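You operate a simulated robot arm through the tools that you are given. There is no shell and no other tool.

Carry out the task below with a simulated robot arm. There is one attempt and no reset: what you move stays moved.

TASK
Rub the top of the medium stone dry and lay it on the stone tray.
Fine: lift it from the cold dish to the stone mat, use the orange cloth and put that back. What is to be rubbed or washed off counts as gone when no trace of it is left.

It is judged by the outcome, as a careful person would: the job done as asked, and still so three seconds after it is handed in. It fails if anything else is knocked over, pushed out of place, dropped, spilled or broken. Flat cloth is picked up by pressing the open fingertips on it (5 to 10 N) and closing them slowly along it; thin cloth reads only 2 to 8 mm in the jaws.

THE ROBOT
A 6-joint arm with a two-finger parallel gripper, fixed in place. Base frame: the origin is on the floor under the middle of its stand, x ahead of it, y to its left, z up; the work surface is at about z = 0.9. Readings come in m, degrees, newtons and seconds.
With the tool pointing down near the work surface it reaches from about 0.32 to 0.7 m from the base axis. Its first joint turns from -166.0 to 166.0 degrees. Payload 4.1 kg.
The tool frame sits at the grasp point between the pads (the TCP): z along the fingers, y along the line on which they close. The tips reach 0.023 m beyond it. The gripper opens to 0.094 m. The fingers are 0.038 m wide and 0.01 m thick; the gripper's body (0.054 by 0.096 m) begins 0.039 m behind the TCP.
Orientation is that of the tool frame in the base frame, as a unit quaternion [w, x, y, z]. With the fingers straight down and closing along the base's y, the tool's x points along the base's -x, its y along +y and its z along -z.

THE INTERFACE
- The arm moves only by the tool jog_arm. Its argument "series" is a list of rows, each a list of 3 entries, a list of its own where there are three numbers: the gripper command, from -1 (shut) to 1 (fully open), values between in proportion, then the shift along the tool's x, y, z in units of 25 mm (1.0 is 25 mm), then the turn, a rotation vector about the tool's x, y, z in units of 5 degrees (1.0 is 5 degrees). In form: [[claw, [dx, dy, dz], [wx, wy, wz]], ...]. A call has 1 to 20 rows; each row shifts and turns the commanded pose from where the row before left it, along the tool's axes as they then stand. A call with a number of a shift or a turn outside -1 to 1 is refused whole. Each row takes 0.2 s and may step no farther than 0.05 m and 8.6 degrees from the row before; otherwise, or with a gripper value out of range, the whole call is refused. A pose out of reach is approached as far as the arm can. The call stops where the force on the tool passes 90 N (or 10 N more than at its start, if that is more) or the arm is blocked; 0.2 s more then pass. Each finger travels about 0.045 m/s and halts on what it meets, pressing with about 22 N; the grip force reading is that of the motor and also rises with nothing between the fingers. The clock runs only during rows and for 0.2 s after the last one: add rows that do not move to give the fingers time. It gives the time, the measured TCP pose, the force on the tool (base axes), the opening and the grip force at its end, in the units of the frame above (readings bear some noise), with the torque about the TCP (base axes, N m) and any sound that the robot's microphone picked up.
- Cameras (640 x 400 px; columns grow to the right, rows downward): "scene" is fixed at [0.3996, 0.5024, 1.514]; the picture's right is [-0.85, 0.53, 0.00], its down [0.45, 0.73, -0.51] and it looks along [-0.27, -0.44, -0.86] (base axes); focal length 231 px, centre (320, 200). "wrist" rides on the gripper at [0.086, 0.016, -0.075] in the tool frame; the picture's right is [-0.18, 0.98, 0.00], its down [-0.58, -0.11, -0.81] and it looks along [-0.79, -0.15, 0.59] (tool axes); focal length 243 px, centre (320, 200). There is no depth. A picture from a camera that has moved, and an enlarged one, comes with that camera's place and axes in the base frame and with its lens.
- get_image(camera): a new picture of that camera. The clock stands still meanwhile.
- slide_trunk(by): slides the trunk up (or, below 0, down) by that many m; the arm rides with it, the base frame stays. It gives what a move gives, with no picture.
- enlarge(camera, box): a new picture of the part [left, top, right, bottom] of that camera's present view, enlarged. The clock stands still meanwhile.
- hand_in(): hands the job in; it is judged then, once.

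Places have to be worked out from the pictures, the camera data and where the tool is seen. Open the gripper and draw the arm clear of the work before you hand the job in, unless the task says otherwise.

The tools are called by a JSON object that holds its "fn" and its "kwargs". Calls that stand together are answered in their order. jog_arm: Moves the arm, as the interface text tells. Its arguments: {"type":"object","properties":{"series":{"type":"array","items":{"type":"array"}}},"required":["series"]} The other tools are called the same way: slide_trunk (by) moves the trunk up or down; get_image (camera) takes a picture; enlarge (camera, box) takes an enlarged picture of a part of a camera's view; hand_in () hands the job in.

At the start:

```text
t: 0.0
position: [0.157, 0.3285, 1.2553]
tool_rot: [0.0, 0.0, 1.0, 0.001]
force: [-0.3, 0.2, 0.2]
moment: [0.01, -0.01, 0.01]
opening: 0.094
finger_force: 0.1
trunk travel left (down, up): [-0.525, 0.065]
```

scene: 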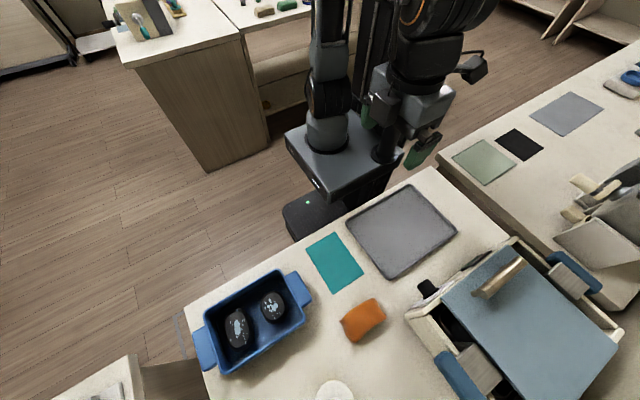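
wrist: 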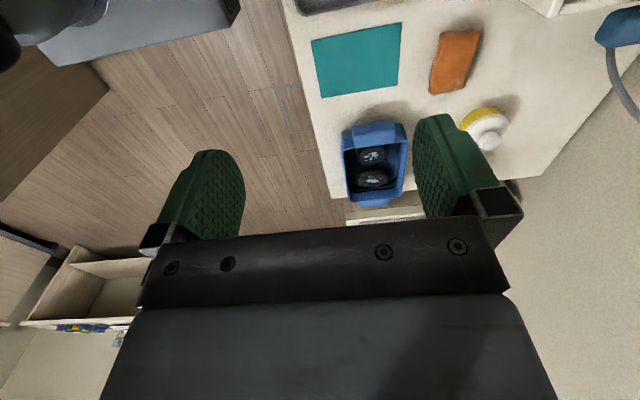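

I start by looking closely at the scene to identify the dish, the stones, the mat, the tray and the cloth.

{"fn": "enlarge", "kwargs": {"camera": "scene", "box": [180, 250, 340, 400]}}

{"fn": "enlarge", "kwargs": {"camera": "scene", "box": [280, 170, 480, 360]}}

{"fn": "enlarge", "kwargs": {"camera": "scene", "box": [400, 40, 640, 400]}}

{"fn": "enlarge", "kwargs": {"camera": "wrist", "box": [290, 0, 560, 220]}}

```text
2.67 times, centred on (260, 325) of scene
camera zoom: at [0.3996, 0.5024, 1.514], right [-0.85, 0.53, 0.0], down [0.45, 0.73, -0.51], along [-0.27, -0.44, -0.86], focal length 615 px, centre (480, -133)
```

zoom: 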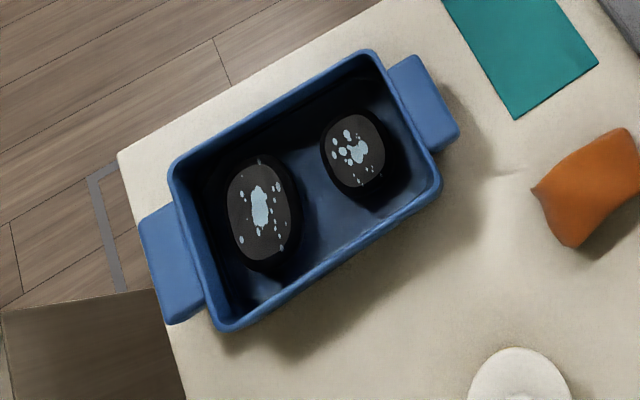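

```text
2.11 times, centred on (380, 265) of scene
camera zoom: at [0.3996, 0.5024, 1.514], right [-0.85, 0.53, 0.0], down [0.45, 0.73, -0.51], along [-0.27, -0.44, -0.86], focal length 486 px, centre (194, 63)
```

zoom: 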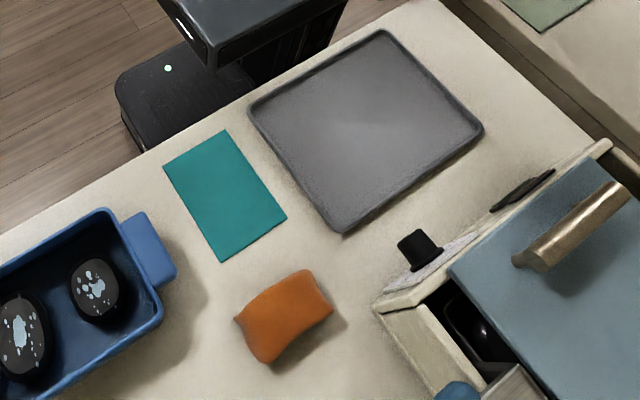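

```text
1.11 times, centred on (520, 220) of scene
camera zoom: at [0.3996, 0.5024, 1.514], right [-0.85, 0.53, 0.0], down [0.45, 0.73, -0.51], along [-0.27, -0.44, -0.86], focal length 256 px, centre (98, 178)
```

zoom: 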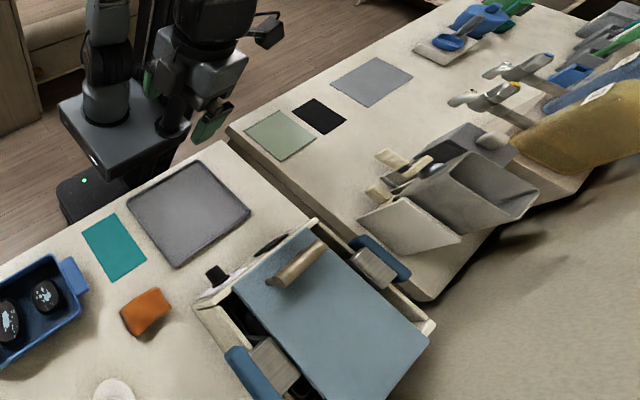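

```text
1.82 times, centred on (425, 110) of wrist
camera zoom: at [0.0706, 0.344, 1.3297], right [0.18, 0.98, 0.0], down [0.58, -0.11, 0.81], along [0.79, -0.15, -0.59], focal length 441 px, centre (129, 364)
```

zoom: 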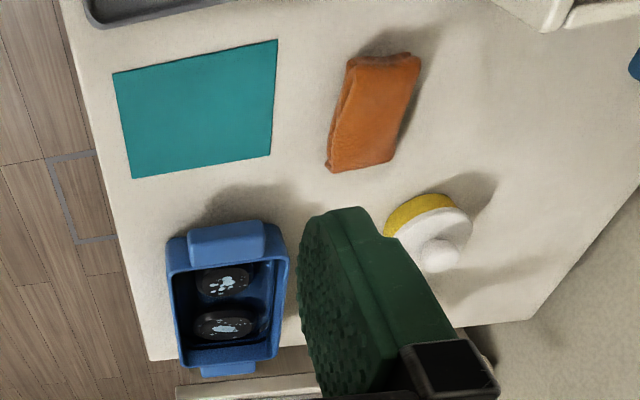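

The blue dish holds two dark stones with wet marks. I look closer at the remaining areas to find whether other stones exist that define "medium".

{"fn": "enlarge", "kwargs": {"camera": "scene", "box": [400, 230, 560, 400]}}

{"fn": "enlarge", "kwargs": {"camera": "scene", "box": [100, 0, 340, 150]}}

{"fn": "enlarge", "kwargs": {"camera": "scene", "box": [440, 40, 640, 180]}}

{"fn": "enlarge", "kwargs": {"camera": "wrist", "box": [330, 110, 420, 220]}}

```text
2.35 times, centred on (480, 315) of scene
camera zoom: at [0.3996, 0.5024, 1.514], right [-0.85, 0.53, 0.0], down [0.45, 0.73, -0.51], along [-0.27, -0.44, -0.86], focal length 543 px, centre (-56, -71)
```

zoom: 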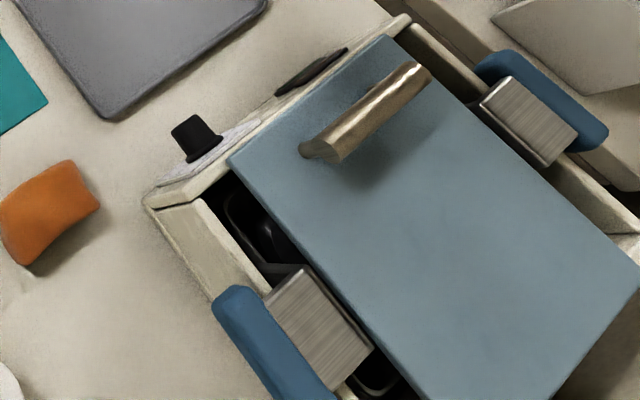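

```text
2.67 times, centred on (220, 75) of scene
camera zoom: at [0.3996, 0.5024, 1.514], right [-0.85, 0.53, 0.0], down [0.45, 0.73, -0.51], along [-0.27, -0.44, -0.86], focal length 615 px, centre (587, 533)
```

zoom: 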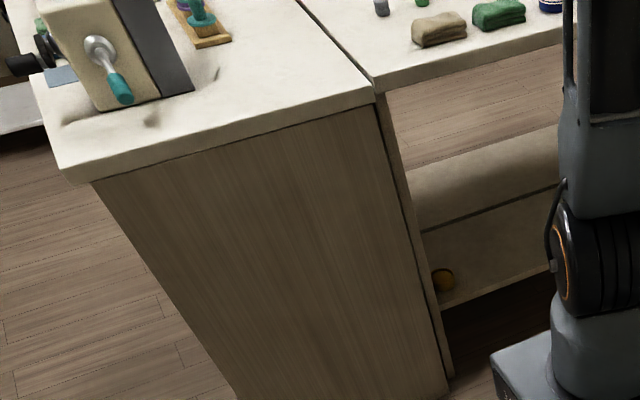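

```text
2.86 times, centred on (540, 110) of scene
camera zoom: at [0.3996, 0.5024, 1.514], right [-0.85, 0.53, 0.0], down [0.45, 0.73, -0.51], along [-0.27, -0.44, -0.86], focal length 659 px, centre (-309, 457)
```

zoom: 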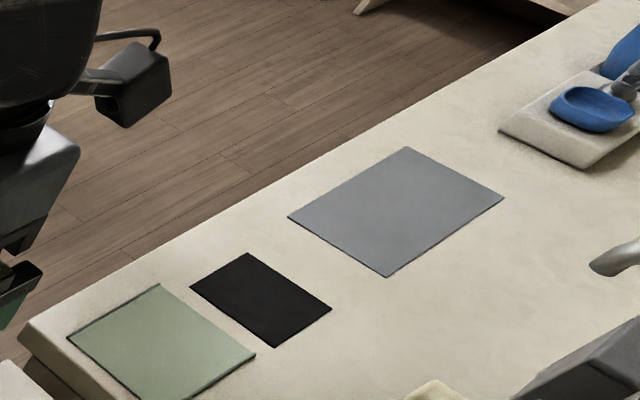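

```text
3.64 times, centred on (375, 165) of wrist
camera zoom: at [0.0706, 0.344, 1.3297], right [0.18, 0.98, 0.0], down [0.58, -0.11, 0.81], along [0.79, -0.15, -0.59], focal length 882 px, centre (120, 327)
```

zoom: 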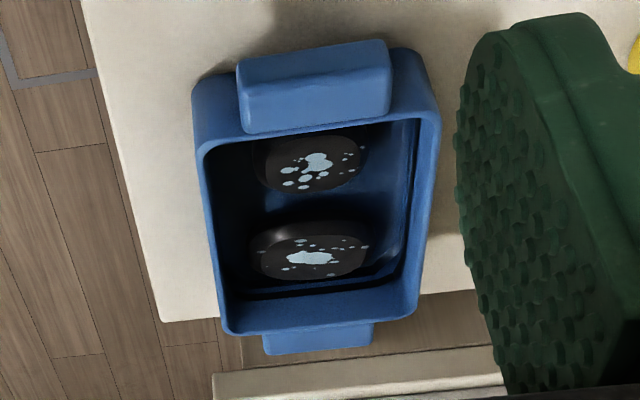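

The dish stones sit at about (0.54, 0.39) (larger) and (0.46, 0.39) (smaller). I move the wrist camera over the dish for a steeper, closer look.

{"fn": "jog_arm", "kwargs": {"series": [[1, [-0.95, 0.4, 0.45], [0, 0, 0]], [1, [-0.95, 0.4, 0.45], [0, 0, 0]], [1, [-0.95, 0.4, 0.45], [0, 0, 0]], [1, [-0.95, 0.4, 0.45], [0, 0, 0]], [1, [-0.95, 0.4, 0.45], [0, 0, 0]], [1, [-0.95, 0.4, 0.45], [0, 0, 0]], [1, [-0.95, 0.4, 0.45], [0, 0, 0]], [1, [-0.95, 0.4, 0.45], [0, 0, 0]], [1, [-0.95, 0.4, 0.45], [0, 0, 0]], [1, [-0.95, 0.4, 0.45], [0, 0, 0]], [1, [0, 0, 0], [0, 1, 0]], [1, [0, 0, 0], [0, 1, 0]], [1, [0, 0, 0], [0, 1, 0]], [1, [0, 0, 0], [0, 1, 0]], [1, [0, 0, 0], [0, 1, 0]], [1, [0, 0, 0], [0, 1, 0]]]}}

{"fn": "get_image", "kwargs": {"camera": "wrist"}}

{"fn": "get_image", "kwargs": {"camera": "scene"}}

```text
t: 3.4
position: [0.3942, 0.428, 1.1436]
tool_rot: [-0.26, 0.0, 0.966, 0.001]
force: [-0.2, 0.1, -0.4]
moment: [0.02, -0.01, -0.01]
opening: 0.094
finger_force: 0.0
trunk travel left (down, up): [-0.525, 0.065]
```

```text
taken
camera wrist: at [0.3575, 0.4442, 1.2512], right [0.16, 0.98, -0.09], down [0.91, -0.11, 0.41], along [0.39, -0.15, -0.91], focal length 243 px, centre (320, 200)
```

wrist: 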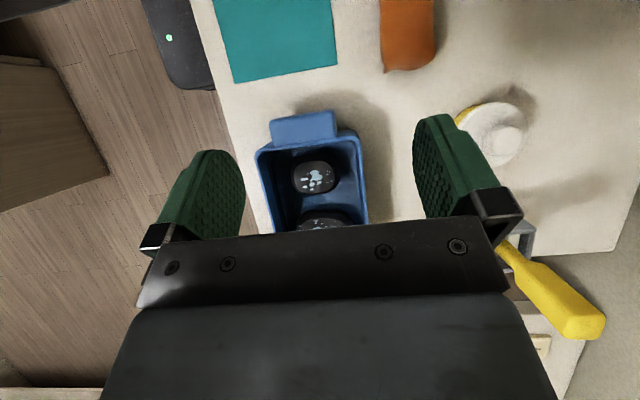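

```text
taken
```

scene: 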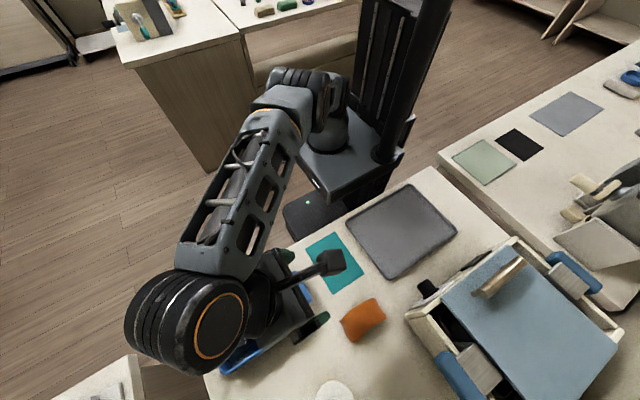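

Both stones are partly visible; I reduce the tilt a little and enlarge so both are clear of the gripper body.

{"fn": "jog_arm", "kwargs": {"series": [[1, [0, 0, 0], [0, -1, 0]], [1, [0, 0, 0], [0, -1, 0]], [1, [-0.8, 0, 0], [0, -0.5, 0]]]}}

{"fn": "enlarge", "kwargs": {"camera": "wrist", "box": [220, 0, 440, 230]}}

{"fn": "enlarge", "kwargs": {"camera": "wrist", "box": [400, 0, 640, 230]}}

```text
t: 4.2
position: [0.4135, 0.4294, 1.1358]
tool_rot: [-0.152, 0.001, 0.988, 0.0]
force: [-0.1, 0.0, 0.0]
moment: [0.0, -0.03, 0.02]
opening: 0.0941
finger_force: 0.1
trunk travel left (down, up): [-0.525, 0.065]
```

```text
1.74 times, centred on (330, 115) of wrist
camera zoom: at [0.3535, 0.4444, 1.233], right [0.18, 0.98, -0.06], down [0.8, -0.11, 0.59], along [0.58, -0.15, -0.8], focal length 422 px, centre (303, 348)
```

zoom: 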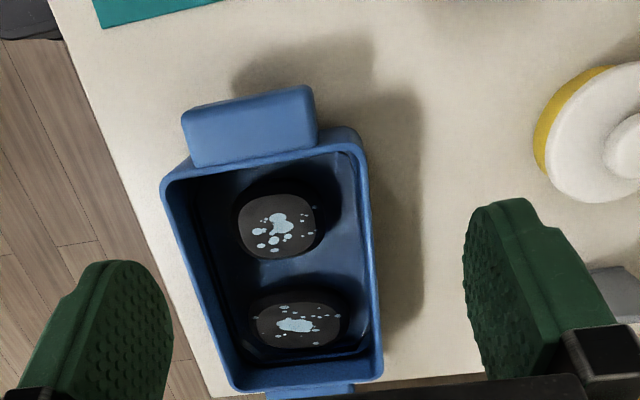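

```text
1.74 times, centred on (520, 115) of wrist
camera zoom: at [0.3535, 0.4444, 1.233], right [0.18, 0.98, -0.06], down [0.8, -0.11, 0.59], along [0.58, -0.15, -0.8], focal length 422 px, centre (-28, 348)
```

zoom: 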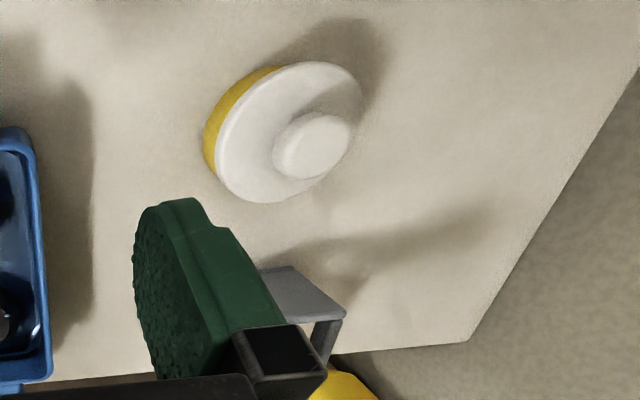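

One stone is clearly larger (far) and one smaller (near). I check the warmer box's gap and rest of the scene for a third stone before deciding which is "medium".

{"fn": "enlarge", "kwargs": {"camera": "scene", "box": [425, 270, 505, 330]}}

{"fn": "enlarge", "kwargs": {"camera": "scene", "box": [450, 330, 530, 400]}}

{"fn": "enlarge", "kwargs": {"camera": "scene", "box": [560, 60, 640, 130]}}

{"fn": "enlarge", "kwargs": {"camera": "scene", "box": [40, 330, 340, 400]}}

```text
6.67 times, centred on (465, 300) of scene
camera zoom: at [0.3996, 0.5024, 1.514], right [-0.85, 0.53, 0.0], down [0.45, 0.73, -0.51], along [-0.27, -0.44, -0.86], focal length 1538 px, centre (-647, -467)
```

zoom: 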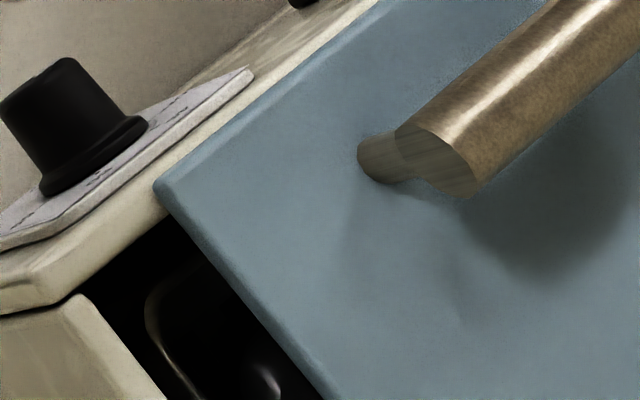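

```text
5.71 times, centred on (490, 365) of scene
camera zoom: at [0.3996, 0.5024, 1.514], right [-0.85, 0.53, 0.0], down [0.45, 0.73, -0.51], along [-0.27, -0.44, -0.86], focal length 1318 px, centre (-651, -743)
```

zoom: 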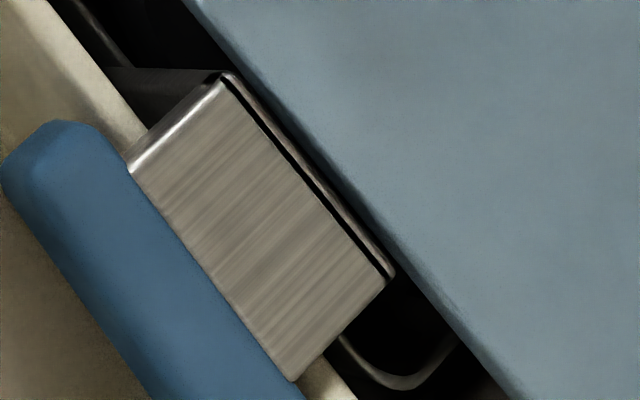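

```text
5.71 times, centred on (600, 95) of scene
camera zoom: at [0.3996, 0.5024, 1.514], right [-0.85, 0.53, 0.0], down [0.45, 0.73, -0.51], along [-0.27, -0.44, -0.86], focal length 1318 px, centre (-1280, 800)
```

zoom: 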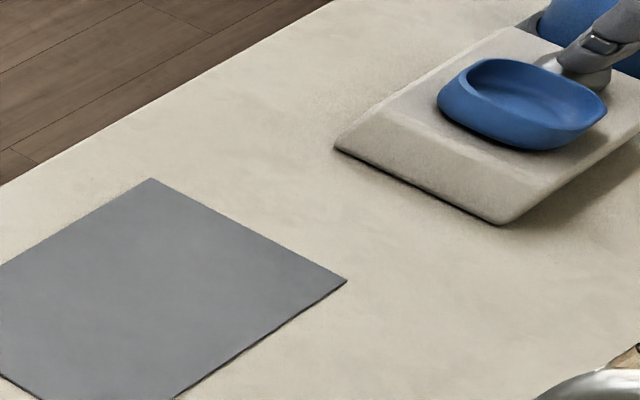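

```text
2.13 times, centred on (190, 365) of scene
camera zoom: at [0.3996, 0.5024, 1.514], right [-0.85, 0.53, 0.0], down [0.45, 0.73, -0.51], along [-0.27, -0.44, -0.86], focal length 492 px, centre (597, -152)
```

zoom: 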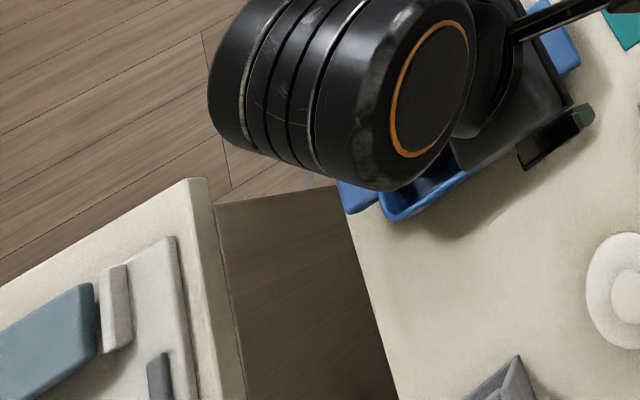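

The gap of the lidded warmer is dark; I turn the wrist camera around to look into it and check for another stone.

{"fn": "jog_arm", "kwargs": {"series": [[1, [0, 0, 0], [0, -1, 0]], [1, [0, 0, 0], [0, -1, 0]], [1, [0, 0, 0], [0, -1, 0]], [1, [0, 0, 0], [0, -0.5, 0]], [1, [0.93, 0.6, -0.6], [0, 0, 0]], [1, [0.93, 0.6, -0.6], [0, 0, 0]], [1, [0.93, 0.6, -0.6], [0, 0, 0]], [1, [0.93, 0.6, -0.6], [0, 0, 0]], [1, [0.93, 0.6, -0.6], [0, 0, 0]], [1, [0.93, 0.6, -0.6], [0, 0, 0]], [1, [0, 0, 0], [0, 0, -1]], [1, [0, 0, 0], [0, 0, -1]], [1, [0, 0, 0], [0, 0, -1]], [1, [0, 0, 0], [0, 0, -1]], [1, [0, 0, 0], [0, 0, -1]], [1, [0, 0, 0], [0, 0, -1]], [1, [0, 0, 0], [0, 0, -1]], [1, [0, 0, 0], [0, 0, -1]], [1, [0, 0, 0], [0, 0, -1]], [1, [0, 0, 0], [0, 0, -1]]]}}

{"fn": "get_image", "kwargs": {"camera": "wrist"}}

{"fn": "get_image", "kwargs": {"camera": "scene"}}

```text
t: 8.4
position: [0.275, 0.5189, 1.2271]
tool_rot: [0.001, -0.424, 0.906, 0.001]
force: [0.0, 0.1, 1.0]
moment: [0.0, 0.03, 0.0]
opening: 0.094
finger_force: 0.1
trunk travel left (down, up): [-0.525, 0.065]
```

```text
taken
camera wrist: at [0.2068, 0.4619, 1.3007], right [-0.64, 0.77, 0.0], down [0.46, 0.38, 0.81], along [0.62, 0.51, -0.59], focal length 243 px, centre (320, 200)
```

wrist: 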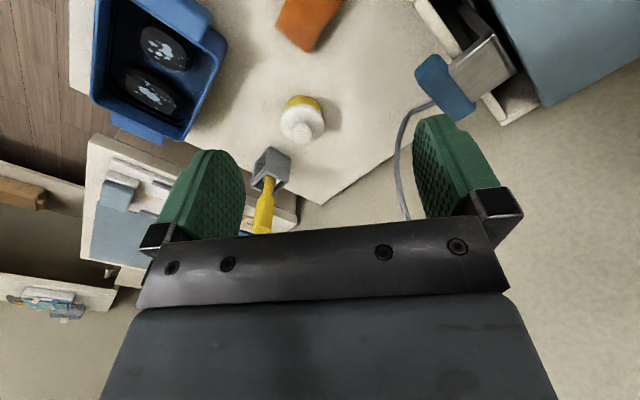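

```text
taken
```

scene: 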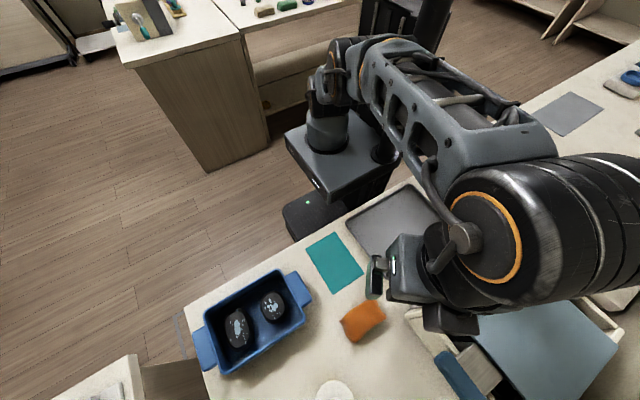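

I continue turning toward the warmer, keeping clear, to see into its gap.

{"fn": "jog_arm", "kwargs": {"series": [[1, [0, 0, 0], [0, 0, -1]], [1, [0, 0, 0], [0, 0, -1]], [1, [0, 0, 0], [0, 0, -1]], [1, [0, 0, 0], [0, 0, -1]], [1, [0, 0, 0], [0, 0, -1]], [1, [0, 0, 0], [0, 0, -1]], [1, [0, 0, 0], [0, 0, -1]], [1, [0, 0, 0], [0, 0, -1]], [1, [0, 0, 0], [0, 0, -1]], [1, [0, 0, 0], [0, 0, -1]], [1, [0, 0, 0], [0, 0, -1]], [1, [0, 0, 0], [0, 0, -1]], [1, [0, 0, 0], [0, 0, -1]], [1, [0, 0, 0], [0, 0, -1]]]}}

{"fn": "get_image", "kwargs": {"camera": "wrist"}}

{"fn": "get_image", "kwargs": {"camera": "scene"}}

```text
t: 11.4
position: [0.2754, 0.5174, 1.2269]
tool_rot: [0.001, 0.867, -0.499, 0.0]
force: [1.0, -0.5, 0.4]
moment: [-0.05, 0.03, 0.0]
opening: 0.0939
finger_force: 0.1
trunk travel left (down, up): [-0.525, 0.065]
```

```text
taken
camera wrist: at [0.3041, 0.4343, 1.3008], right [-0.94, -0.33, 0.0], down [-0.2, 0.56, 0.81], along [-0.27, 0.76, -0.59], focal length 243 px, centre (320, 200)
```

wrist: 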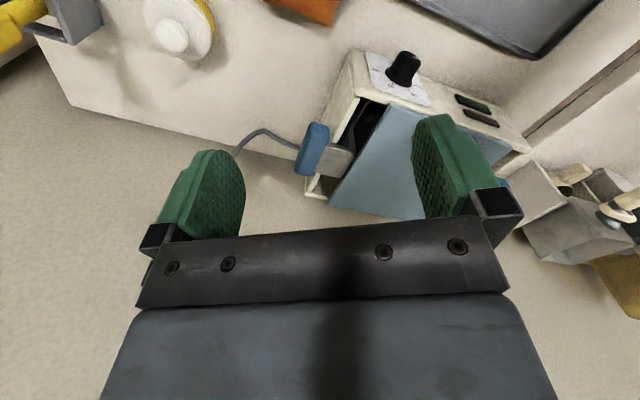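

```text
taken
```

scene: 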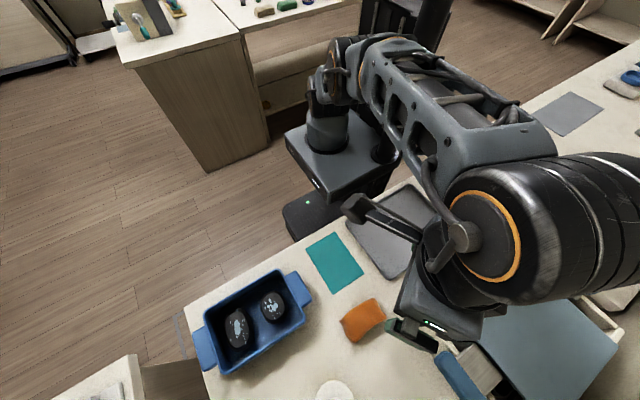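

I enlarge the warmer/fryer gap in this view.

{"fn": "enlarge", "kwargs": {"camera": "wrist", "box": [280, 30, 520, 220]}}

{"fn": "enlarge", "kwargs": {"camera": "wrist", "box": [500, 80, 640, 300]}}

```text
2.11 times, centred on (400, 125) of wrist
camera zoom: at [0.3041, 0.4343, 1.3008], right [-0.94, -0.33, 0.0], down [-0.2, 0.56, 0.81], along [-0.27, 0.76, -0.59], focal length 511 px, centre (152, 358)
```

zoom: 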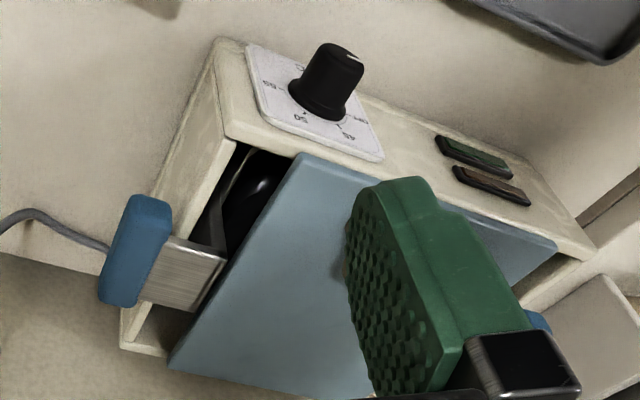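

```text
1.82 times, centred on (570, 190) of wrist
camera zoom: at [0.3041, 0.4343, 1.3008], right [-0.94, -0.33, 0.0], down [-0.2, 0.56, 0.81], along [-0.27, 0.76, -0.59], focal length 441 px, centre (-134, 218)
```

zoom: 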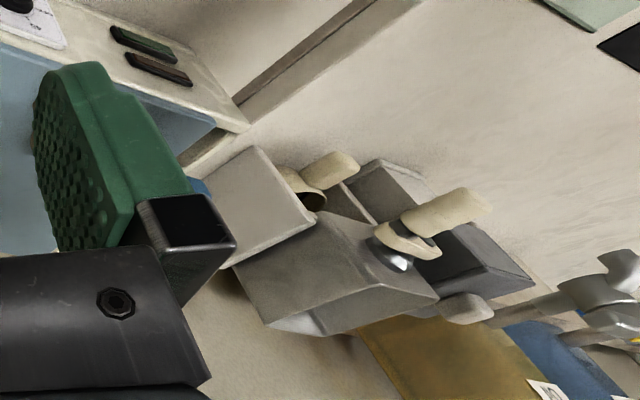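

The dial (45–55) shows it is a stone warmer, and something shiny black is inside; I enlarge that gap further.

{"fn": "enlarge", "kwargs": {"camera": "wrist", "box": [340, 90, 410, 160]}}

```text
5.71 times, centred on (375, 125) of wrist
camera zoom: at [0.3041, 0.4343, 1.3008], right [-0.94, -0.33, 0.0], down [-0.2, 0.56, 0.81], along [-0.27, 0.76, -0.59], focal length 1386 px, centre (6, 629)
```

zoom: 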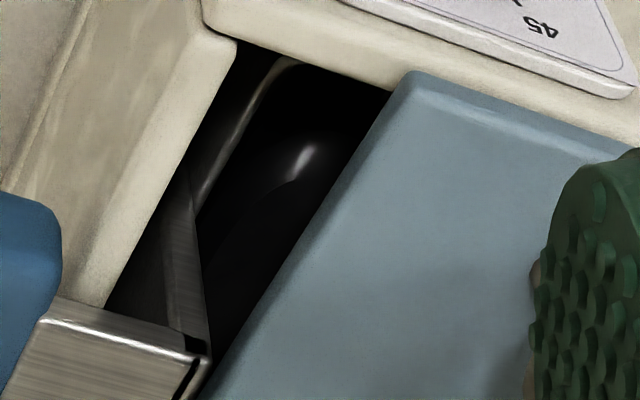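

I move the camera closer and tilt to look steeply into the warmer's gap, staying well above it.

{"fn": "jog_arm", "kwargs": {"series": [[1, [-0.713, 0.396, 0.4], [0, 0, 0]], [1, [-0.713, 0.396, 0.4], [0, 0, 0]], [1, [-0.713, 0.396, 0.4], [0, 0, 0]], [1, [-0.713, 0.396, 0.4], [0, 0, 0]], [1, [-0.713, 0.396, 0.4], [0, 0, 0]], [1, [-0.713, 0.396, 0.4], [0, 0, 0]], [1, [0, 0, 0], [0, 1, 0]], [1, [0, 0, 0], [0, 1, 0]], [1, [0, 0, 0], [0, 1, 0]], [1, [0, 0, 0], [0, 1, 0]], [1, [0, 0, 0], [0, 1, 0]], [1, [0, 0, 0], [0, 1, 0]]]}}

{"fn": "get_image", "kwargs": {"camera": "wrist"}}

{"fn": "get_image", "kwargs": {"camera": "scene"}}

```text
t: 14.0
position: [0.1642, 0.5307, 1.1407]
tool_rot: [0.128, 0.837, -0.483, 0.224]
force: [-0.5, 0.0, -0.3]
moment: [0.01, 0.03, -0.02]
opening: 0.094
finger_force: 0.0
out of reach, approached as far as the arm can: row 8, 9, 10, 11, 12
trunk travel left (down, up): [-0.525, 0.065]
```

```text
taken
camera wrist: at [0.1695, 0.4883, 1.2496], right [-0.93, -0.35, -0.09], down [-0.36, 0.84, 0.41], along [-0.07, 0.41, -0.91], focal length 243 px, centre (320, 200)
```

wrist: 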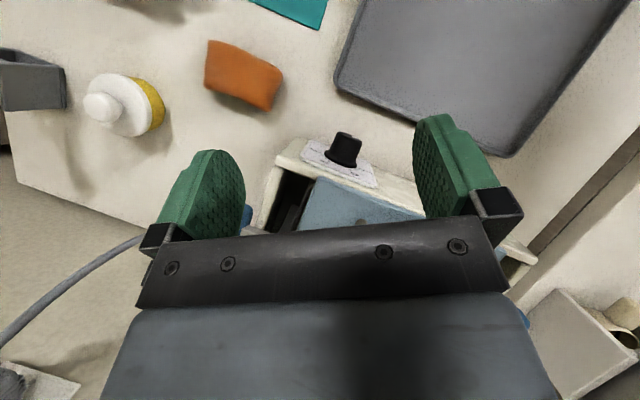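

```text
taken
```

scene: 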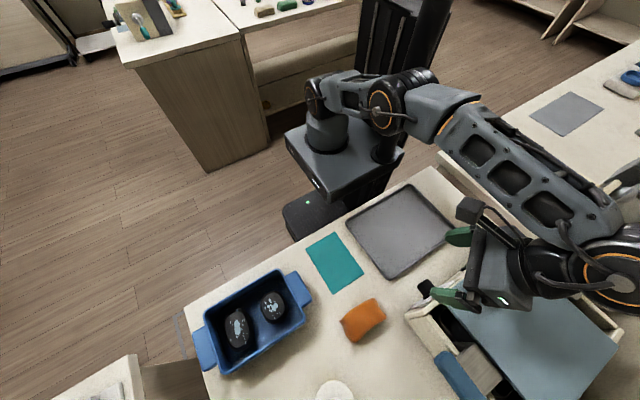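

I enlarge the gap near pixel (290,200).

{"fn": "enlarge", "kwargs": {"camera": "wrist", "box": [240, 120, 420, 240]}}

{"fn": "enlarge", "kwargs": {"camera": "wrist", "box": [180, 20, 320, 120]}}

```text
3.33 times, centred on (330, 180) of wrist
camera zoom: at [0.1695, 0.4883, 1.2496], right [-0.93, -0.35, -0.09], down [-0.36, 0.84, 0.41], along [-0.07, 0.41, -0.91], focal length 809 px, centre (287, 267)
```

zoom: 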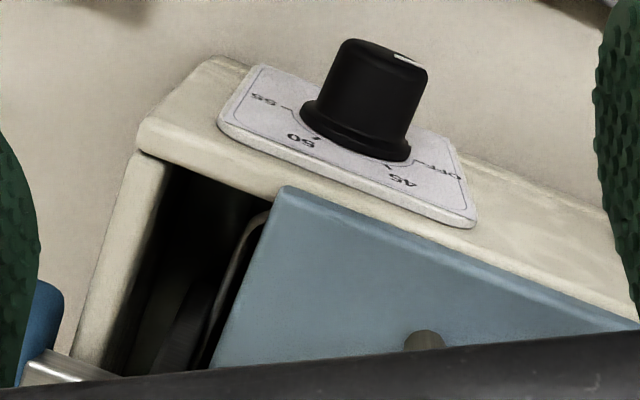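

```text
4.00 times, centred on (250, 70) of wrist
camera zoom: at [0.1695, 0.4883, 1.2496], right [-0.93, -0.35, -0.09], down [-0.36, 0.84, 0.41], along [-0.07, 0.41, -0.91], focal length 970 px, centre (600, 720)
```

zoom: 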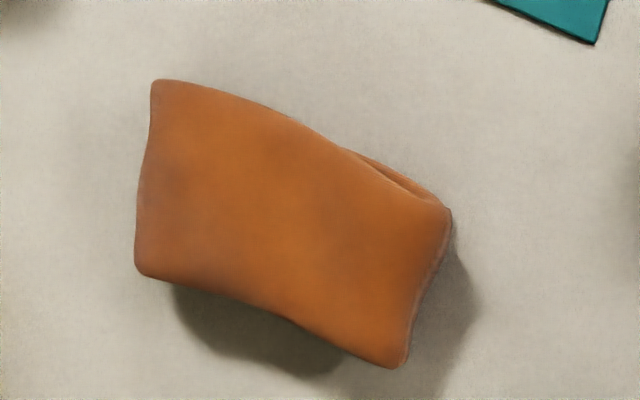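

The lid blocks the gap from here, and the cloth is seen as a raised folded pad. I untilt, turn further and look into the gap from the +x side.

{"fn": "jog_arm", "kwargs": {"series": [[1, [0, 0, 0], [0, -1, 0]], [1, [0, 0, 0], [0, -1, 0]], [1, [0, 0, 0], [0, -1, 0]], [1, [0, 0, 0], [0, -1, 0]], [1, [0, 0, 0], [0, -1, 0]], [1, [0, 0, 0], [0, -1, 0]], [1, [0.7, -0.4, 0], [0, 0, 0]], [1, [0.7, -0.4, 0], [0, 0, 0]], [1, [0.7, -0.4, 0], [0, 0, 0]], [1, [0.7, -0.4, 0], [0, 0, 0]], [1, [0.7, -0.4, 0], [0, 0, 0]], [1, [0.7, -0.4, 0], [0, 0, 0]], [1, [0, 0, 0], [0, 0, -1]], [1, [0, 0, 0], [0, 0, -1]], [1, [0, 0, 0], [0, 0, -1]], [1, [0, 0, 0], [0, 0, -1]], [1, [0, 0, 0], [0, 0, -1]], [1, [0, 0, 0], [0, 0, -1]], [1, [0, 0, 0], [0, 0, -1]], [1, [0, 0, 0], [0, 0, -1]]]}}

{"fn": "get_image", "kwargs": {"camera": "wrist"}}

```text
t: 18.2
position: [0.2699, 0.4688, 1.1422]
tool_rot: [0.001, 0.985, -0.173, 0.0]
force: [-0.2, 0.4, 0.2]
moment: [0.04, -0.04, -0.01]
opening: 0.0942
finger_force: 0.1
trunk travel left (down, up): [-0.525, 0.065]
```

```text
taken
camera wrist: at [0.3455, 0.4238, 1.2169], right [-0.51, -0.86, 0.0], down [-0.51, 0.3, 0.81], along [-0.69, 0.41, -0.59], focal length 243 px, centre (320, 200)
```

wrist: 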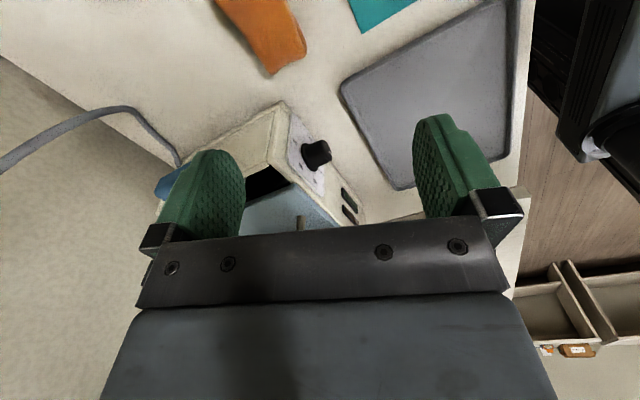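

I shift toward +y and up a bit to bring the gap between the fingers in view.

{"fn": "jog_arm", "kwargs": {"series": [[1, [-0.32, -0.88, -0.4], [0, 0, 0]], [1, [-0.32, -0.88, -0.4], [0, 0, 0]], [1, [-0.32, -0.88, -0.4], [0, 0, 0]]]}}

{"fn": "get_image", "kwargs": {"camera": "wrist"}}

{"fn": "enlarge", "kwargs": {"camera": "wrist", "box": [220, 80, 380, 230]}}

```text
t: 19.0
position: [0.2701, 0.5381, 1.173]
tool_rot: [0.0, 0.985, -0.174, 0.0]
force: [0.1, -0.1, 0.0]
moment: [-0.04, 0.02, -0.01]
opening: 0.0942
finger_force: 0.1
trunk travel left (down, up): [-0.525, 0.065]
```

```text
taken
camera wrist: at [0.3445, 0.4936, 1.2463], right [-0.51, -0.86, 0.0], down [-0.51, 0.3, 0.81], along [-0.69, 0.41, -0.59], focal length 243 px, centre (320, 200)
```

wrist: 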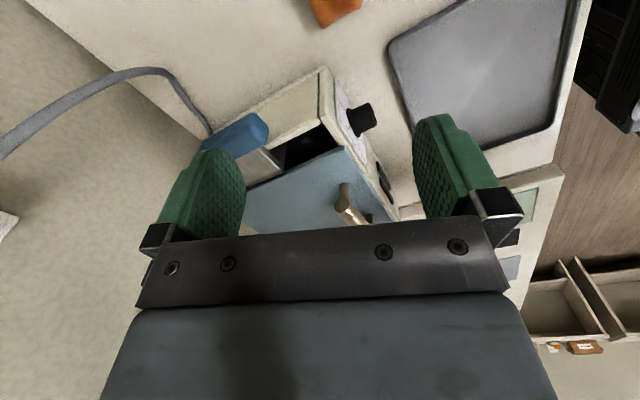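

```text
2.67 times, centred on (300, 155) of wrist
camera zoom: at [0.3445, 0.4936, 1.2463], right [-0.51, -0.86, 0.0], down [-0.51, 0.3, 0.81], along [-0.69, 0.41, -0.59], focal length 647 px, centre (373, 320)
```

zoom: 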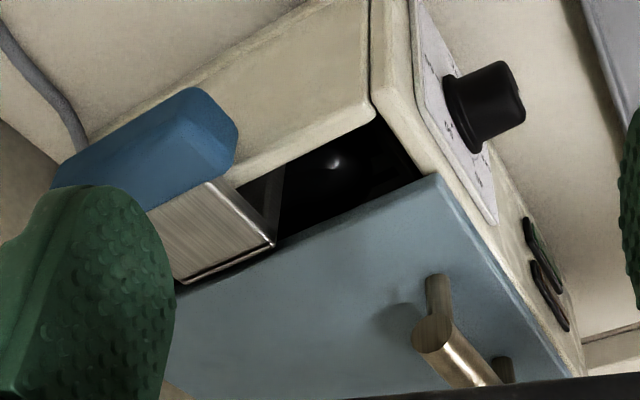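

{"fn": "enlarge", "kwargs": {"camera": "wrist", "box": [275, 115, 335, 165]}}

```text
8.00 times, centred on (305, 140) of wrist
camera zoom: at [0.3445, 0.4936, 1.2463], right [-0.51, -0.86, 0.0], down [-0.51, 0.3, 0.81], along [-0.69, 0.41, -0.59], focal length 1941 px, centre (440, 680)
```

zoom: 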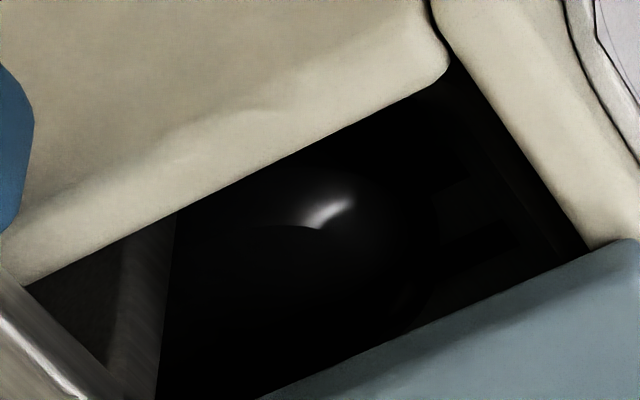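

I also zoom the fixed camera hard into the same gap.

{"fn": "enlarge", "kwargs": {"camera": "scene", "box": [440, 295, 480, 325]}}

{"fn": "get_image", "kwargs": {"camera": "scene"}}

```text
13.33 times, centred on (460, 310) of scene
camera zoom: at [0.3996, 0.5024, 1.514], right [-0.85, 0.53, 0.0], down [0.45, 0.73, -0.51], along [-0.27, -0.44, -0.86], focal length 3076 px, centre (-1547, -1267)
```

zoom: 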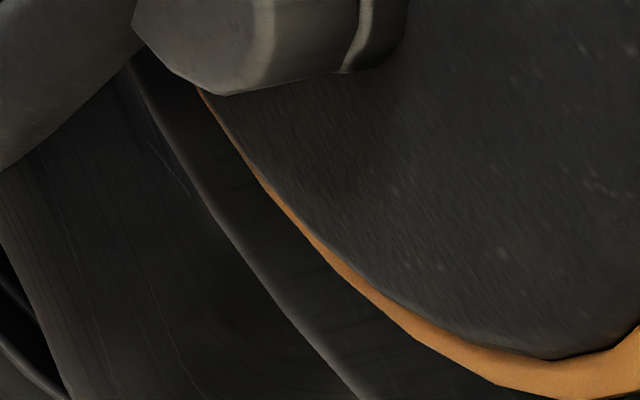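

```text
taken
```

scene: 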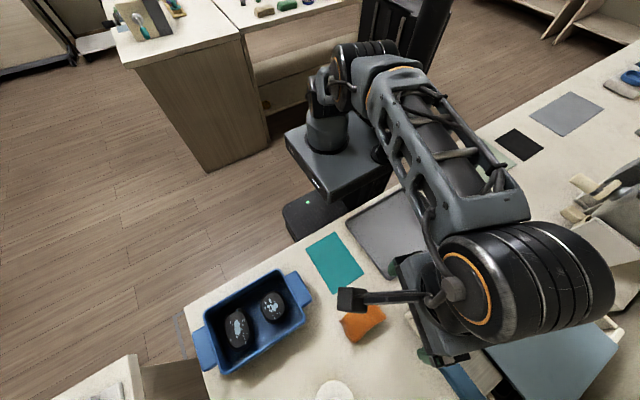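

The arm is in the way of that line of sight; I move it back toward the mat side and turn the wrist back.

{"fn": "jog_arm", "kwargs": {"series": [[1, [0.683, 0.71, -0.15], [0, 0, 0]], [1, [0.683, 0.71, -0.15], [0, 0, 0]], [1, [0.683, 0.71, -0.15], [0, 0, 0]], [1, [0.683, 0.71, -0.15], [0, 0, 0]], [1, [0.683, 0.71, -0.15], [0, 0, 0]], [1, [0.683, 0.71, -0.15], [0, 0, 0]], [1, [0.683, 0.71, -0.15], [0, 0, 0]], [1, [0.683, 0.71, -0.15], [0, 0, 0]], [1, [0, 0, 0], [0, 0, 1]], [1, [0, 0, 0], [0, 0, 1]], [1, [0, 0, 0], [0, 0, 1]], [1, [0, 0, 0], [0, 0, 1]], [1, [0, 0, 0], [0, 0, 1]], [1, [0, 0, 0], [0, 0, 1]], [1, [0, 0, 0], [0, 0, 1]], [1, [0, 0, 0], [0, 0, 1]], [1, [0, 0, 0], [0, 0, 1]], [1, [0, 0, 0], [0, 0, 1]], [1, [0, 0, 0], [0, 0, 1]], [1, [0, 0, 0], [0, 0, 1]]]}}

{"fn": "enlarge", "kwargs": {"camera": "scene", "box": [440, 295, 480, 325]}}

{"fn": "enlarge", "kwargs": {"camera": "wrist", "box": [200, 0, 440, 230]}}

```text
t: 23.2
position: [0.3499, 0.3575, 1.2031]
tool_rot: [-0.001, 0.766, -0.643, 0.001]
force: [0.4, -1.1, 0.0]
moment: [-0.01, -0.02, 0.02]
opening: 0.094
finger_force: 0.2
trunk travel left (down, up): [-0.525, 0.065]
```

```text
13.33 times, centred on (460, 310) of scene
camera zoom: at [0.3996, 0.5024, 1.514], right [-0.85, 0.53, 0.0], down [0.45, 0.73, -0.51], along [-0.27, -0.44, -0.86], focal length 3076 px, centre (-1547, -1267)
```

zoom: 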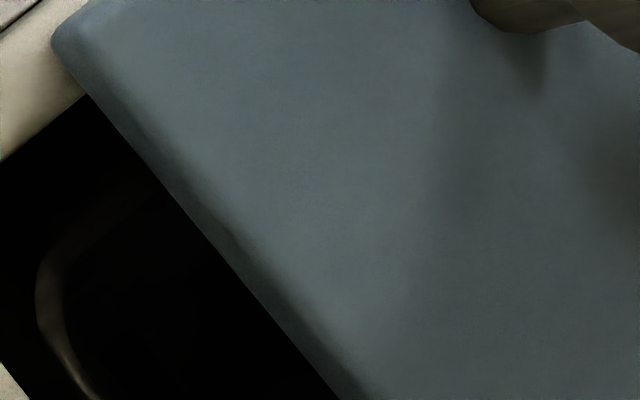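

```text
1.74 times, centred on (320, 115) of wrist
camera zoom: at [0.3475, 0.27, 1.2775], right [-1.0, 0.01, 0.0], down [0.01, 0.59, 0.81], along [0.01, 0.81, -0.59], focal length 422 px, centre (320, 348)
```

zoom: 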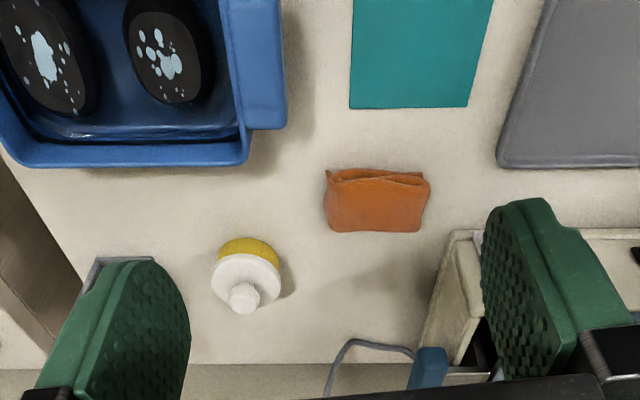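

I zoom the fixed camera a bit lower in the gap where the highlight was.

{"fn": "enlarge", "kwargs": {"camera": "scene", "box": [440, 300, 490, 345]}}

{"fn": "enlarge", "kwargs": {"camera": "scene", "box": [190, 260, 320, 380]}}

```text
8.89 times, centred on (465, 322) of scene
camera zoom: at [0.3996, 0.5024, 1.514], right [-0.85, 0.53, 0.0], down [0.45, 0.73, -0.51], along [-0.27, -0.44, -0.86], focal length 2050 px, centre (-969, -889)
```

zoom: 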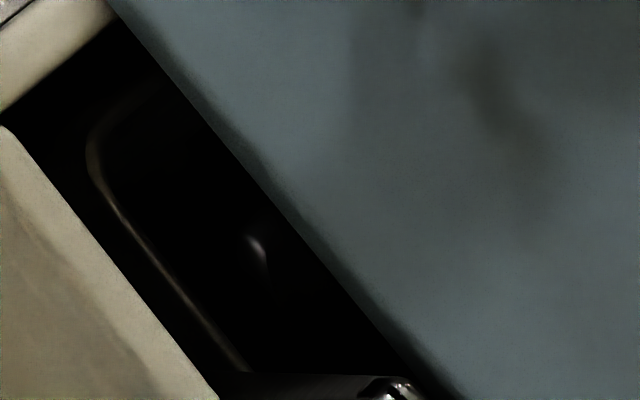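

```text
3.33 times, centred on (255, 320) of scene
camera zoom: at [0.3996, 0.5024, 1.514], right [-0.85, 0.53, 0.0], down [0.45, 0.73, -0.51], along [-0.27, -0.44, -0.86], focal length 769 px, centre (537, -200)
```

zoom: 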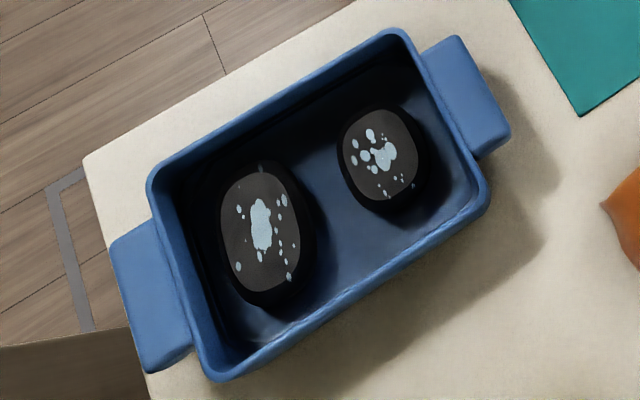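

The object inside seems to be a stone with its top near (0.135, 0.644, 0.94). I go back for one better-angled closer look to judge its size.

{"fn": "jog_arm", "kwargs": {"series": [[1, [-0.955, 0.238, 0], [0, 0, 0]], [1, [-0.955, 0.238, 0], [0, 0, 0]], [1, [-0.955, 0.238, 0], [0, 0, 0]], [1, [-0.955, 0.238, 0], [0, 0, 0]], [1, [-0.955, 0.238, 0], [0, 0, 0]], [1, [-0.955, 0.238, 0], [0, 0, 0]], [1, [-0.955, 0.238, 0], [0, 0, 0]], [1, [-0.955, 0.238, 0], [0, 0, 0]], [1, [0, 0, 0], [0, 0, -1]], [1, [0, 0, 0], [0, 0, -1]], [1, [0, 0, 0], [0, 0, -1]], [1, [0, 0, 0], [0, 0, -1]], [1, [0, 0, 0], [0, 0, -1]], [1, [0, 0, 0], [0, 0, -1]]]}}

{"fn": "get_image", "kwargs": {"camera": "wrist"}}

```text
t: 26.2
position: [0.2703, 0.5375, 1.2042]
tool_rot: [0.0, 0.907, -0.422, 0.001]
force: [0.1, 0.0, -0.1]
moment: [-0.02, 0.01, 0.0]
opening: 0.0943
finger_force: 0.1
trunk travel left (down, up): [-0.525, 0.065]
```

```text
taken
camera wrist: at [0.3127, 0.4614, 1.2785], right [-0.87, -0.49, 0.0], down [-0.29, 0.52, 0.81], along [-0.4, 0.7, -0.59], focal length 243 px, centre (320, 200)
```

wrist: 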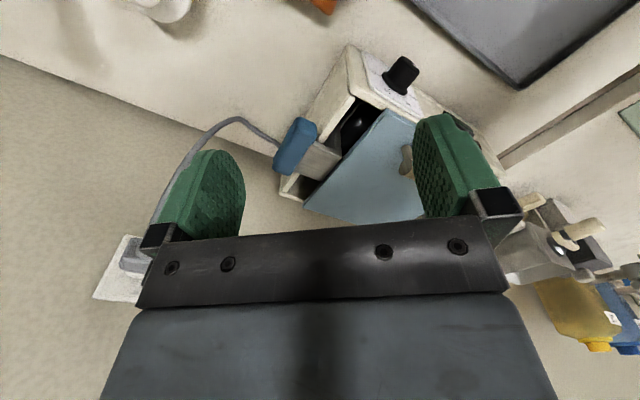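

{"fn": "enlarge", "kwargs": {"camera": "wrist", "box": [330, 95, 390, 155]}}

{"fn": "enlarge", "kwargs": {"camera": "wrist", "box": [342, 100, 374, 132]}}

```text
6.67 times, centred on (360, 125) of wrist
camera zoom: at [0.3127, 0.4614, 1.2785], right [-0.87, -0.49, 0.0], down [-0.29, 0.52, 0.81], along [-0.4, 0.7, -0.59], focal length 1618 px, centre (53, 700)
```

zoom: 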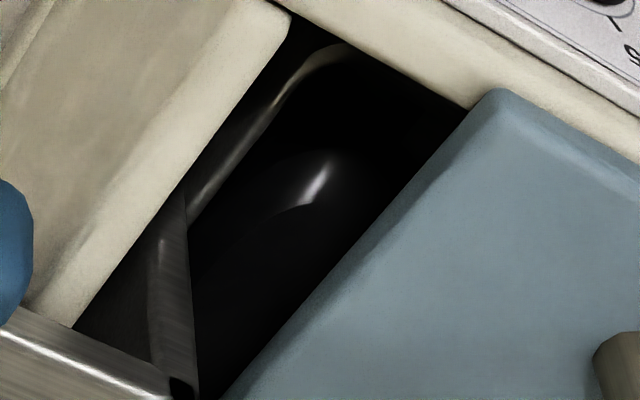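

```text
12.50 times, centred on (358, 116) of wrist
camera zoom: at [0.3127, 0.4614, 1.2785], right [-0.87, -0.49, 0.0], down [-0.29, 0.52, 0.81], along [-0.4, 0.7, -0.59], focal length 3033 px, centre (-155, 1250)
```

zoom: 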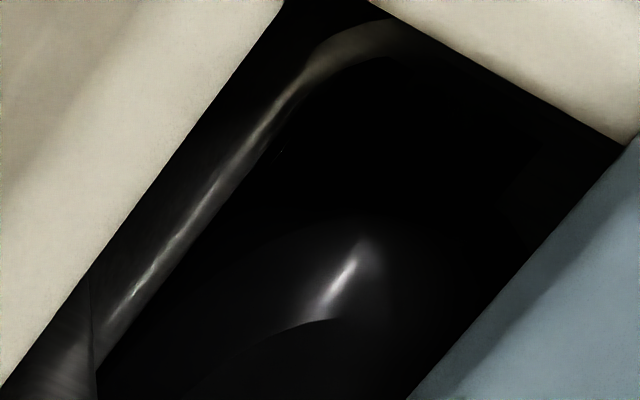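

I zoom in on the visible arc of that object's top edge.

{"fn": "enlarge", "kwargs": {"camera": "wrist", "box": [345, 112, 375, 150]}}

{"fn": "enlarge", "kwargs": {"camera": "wrist", "box": [350, 120, 366, 136]}}

```text
10.53 times, centred on (360, 131) of wrist
camera zoom: at [0.3127, 0.4614, 1.2785], right [-0.87, -0.49, 0.0], down [-0.29, 0.52, 0.81], along [-0.4, 0.7, -0.59], focal length 2554 px, centre (-101, 926)
```

zoom: 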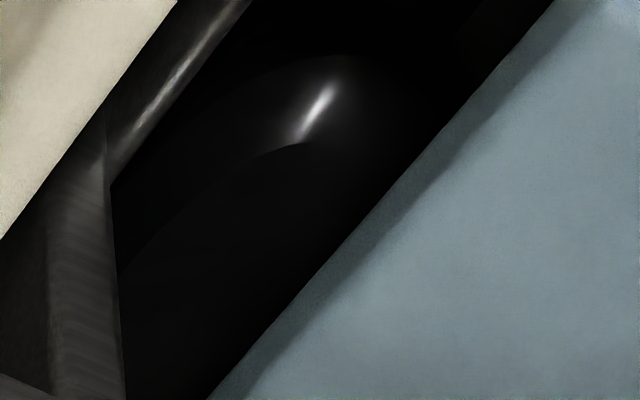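

```text
16.00 times, centred on (358, 128) of wrist
camera zoom: at [0.3127, 0.4614, 1.2785], right [-0.87, -0.49, 0.0], down [-0.29, 0.52, 0.81], along [-0.4, 0.7, -0.59], focal length 3882 px, centre (-288, 1352)
```

zoom: 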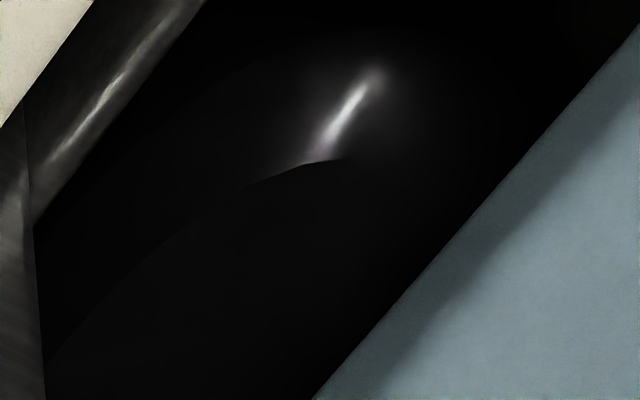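

The warmer's stone edge arc works out to a top face roughly 0.09 m long, versus about 0.071 m for the far dish stone and 0.058 m for the near one; so the far dish stone (A, at about (0.543, 0.392)) is the medium one. I now swing to the −y side of the dish for precise measurements.

{"fn": "jog_arm", "kwargs": {"series": [[1, [0.98, 0.023, 0], [0, 0, 0]], [1, [0.98, 0.023, 0], [0, 0, 0]], [1, [0.98, 0.023, 0], [0, 0, 0]], [1, [0.98, 0.023, 0], [0, 0, 0]], [1, [0.98, 0.023, 0], [0, 0, 0]], [1, [0.98, 0.023, 0], [0, 0, 0]], [1, [0.98, 0.023, 0], [0, 0, 0]], [1, [0.98, 0.023, 0], [0, 0, 0]], [1, [0.98, 0.023, 0], [0, 0, 0]], [1, [0.98, 0.023, 0], [0, 0, 0]], [1, [0.98, 0.023, 0], [0, 0, 0]], [1, [0.98, 0.023, 0], [0, 0, 0]], [1, [0.98, 0.023, 0], [0, 0, 0]], [1, [0.98, 0.023, 0], [0, 0, 0]], [1, [0.98, 0.023, 0], [0, 0, 0]]]}}

{"fn": "jog_arm", "kwargs": {"series": [[1, [0, 0, 0], [0, 0, 1]], [1, [0, 0, 0], [0, 0, 1]], [1, [0, 0, 0], [0, 0, 1]], [1, [0, 0, 0], [0, 0, 1]], [1, [0, 0, 0], [0, 0, 1]], [1, [0, 0, 0], [0, 0, 1]], [1, [0, 0, 0], [0, 0, 1]], [1, [0, 0, 0], [0, 0, 1]], [1, [0, 0, 0], [0, 1, 0]], [1, [0, 0, 0], [0, 1, 0]], [1, [0, 0, 0], [0, 1, 0]], [1, [0, 0, 0], [0, 1, 0]]]}}

{"fn": "get_image", "kwargs": {"camera": "wrist"}}

```text
t: 29.4
position: [0.498, 0.2505, 1.2037]
tool_rot: [0.0, 0.906, -0.423, 0.0]
force: [-0.7, 0.5, -0.1]
moment: [-0.01, 0.0, 0.0]
opening: 0.0944
finger_force: 0.0
trunk travel left (down, up): [-0.525, 0.065]
```

```text
t: 32.0
position: [0.4981, 0.2522, 1.2038]
tool_rot: [0.123, 0.697, -0.696, 0.124]
force: [0.5, 0.1, 0.2]
moment: [0.01, 0.03, -0.03]
opening: 0.0937
finger_force: 0.0
trunk travel left (down, up): [-0.525, 0.065]
```

```text
taken
camera wrist: at [0.4824, 0.1951, 1.3027], right [-0.98, 0.17, -0.06], down [0.11, 0.82, 0.56], along [0.15, 0.54, -0.83], focal length 243 px, centre (320, 200)
```

wrist: 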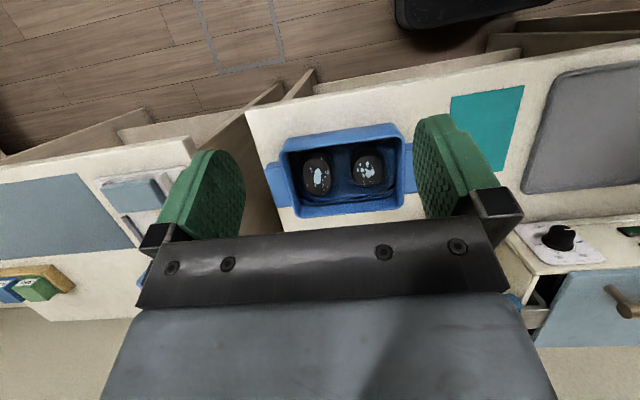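

Good overview; both stones visible between the fingers. I enlarge the dish.

{"fn": "enlarge", "kwargs": {"camera": "wrist", "box": [255, 110, 425, 225]}}

{"fn": "enlarge", "kwargs": {"camera": "wrist", "box": [280, 135, 345, 205]}}

```text
3.48 times, centred on (340, 168) of wrist
camera zoom: at [0.4824, 0.1951, 1.3027], right [-0.98, 0.17, -0.06], down [0.11, 0.82, 0.56], along [0.15, 0.54, -0.83], focal length 844 px, centre (250, 313)
```

zoom: 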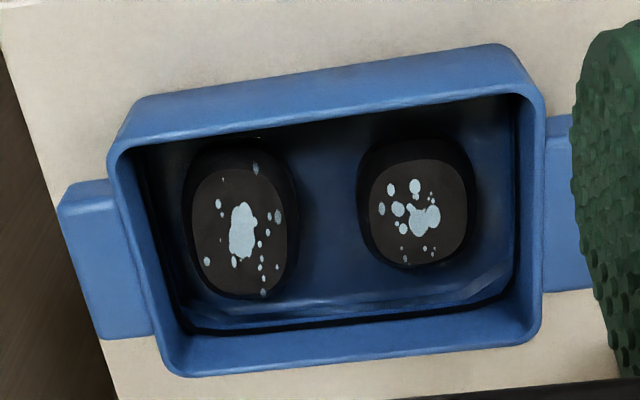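

```text
5.71 times, centred on (312, 170) of wrist
camera zoom: at [0.4824, 0.1951, 1.3027], right [-0.98, 0.17, -0.06], down [0.11, 0.82, 0.56], along [0.15, 0.54, -0.83], focal length 1386 px, centre (363, 371)
```

zoom: 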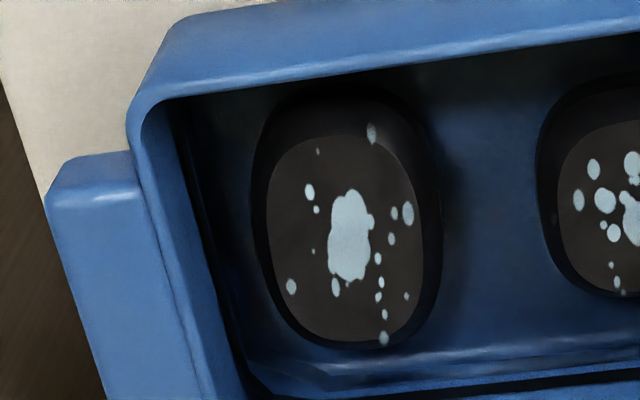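

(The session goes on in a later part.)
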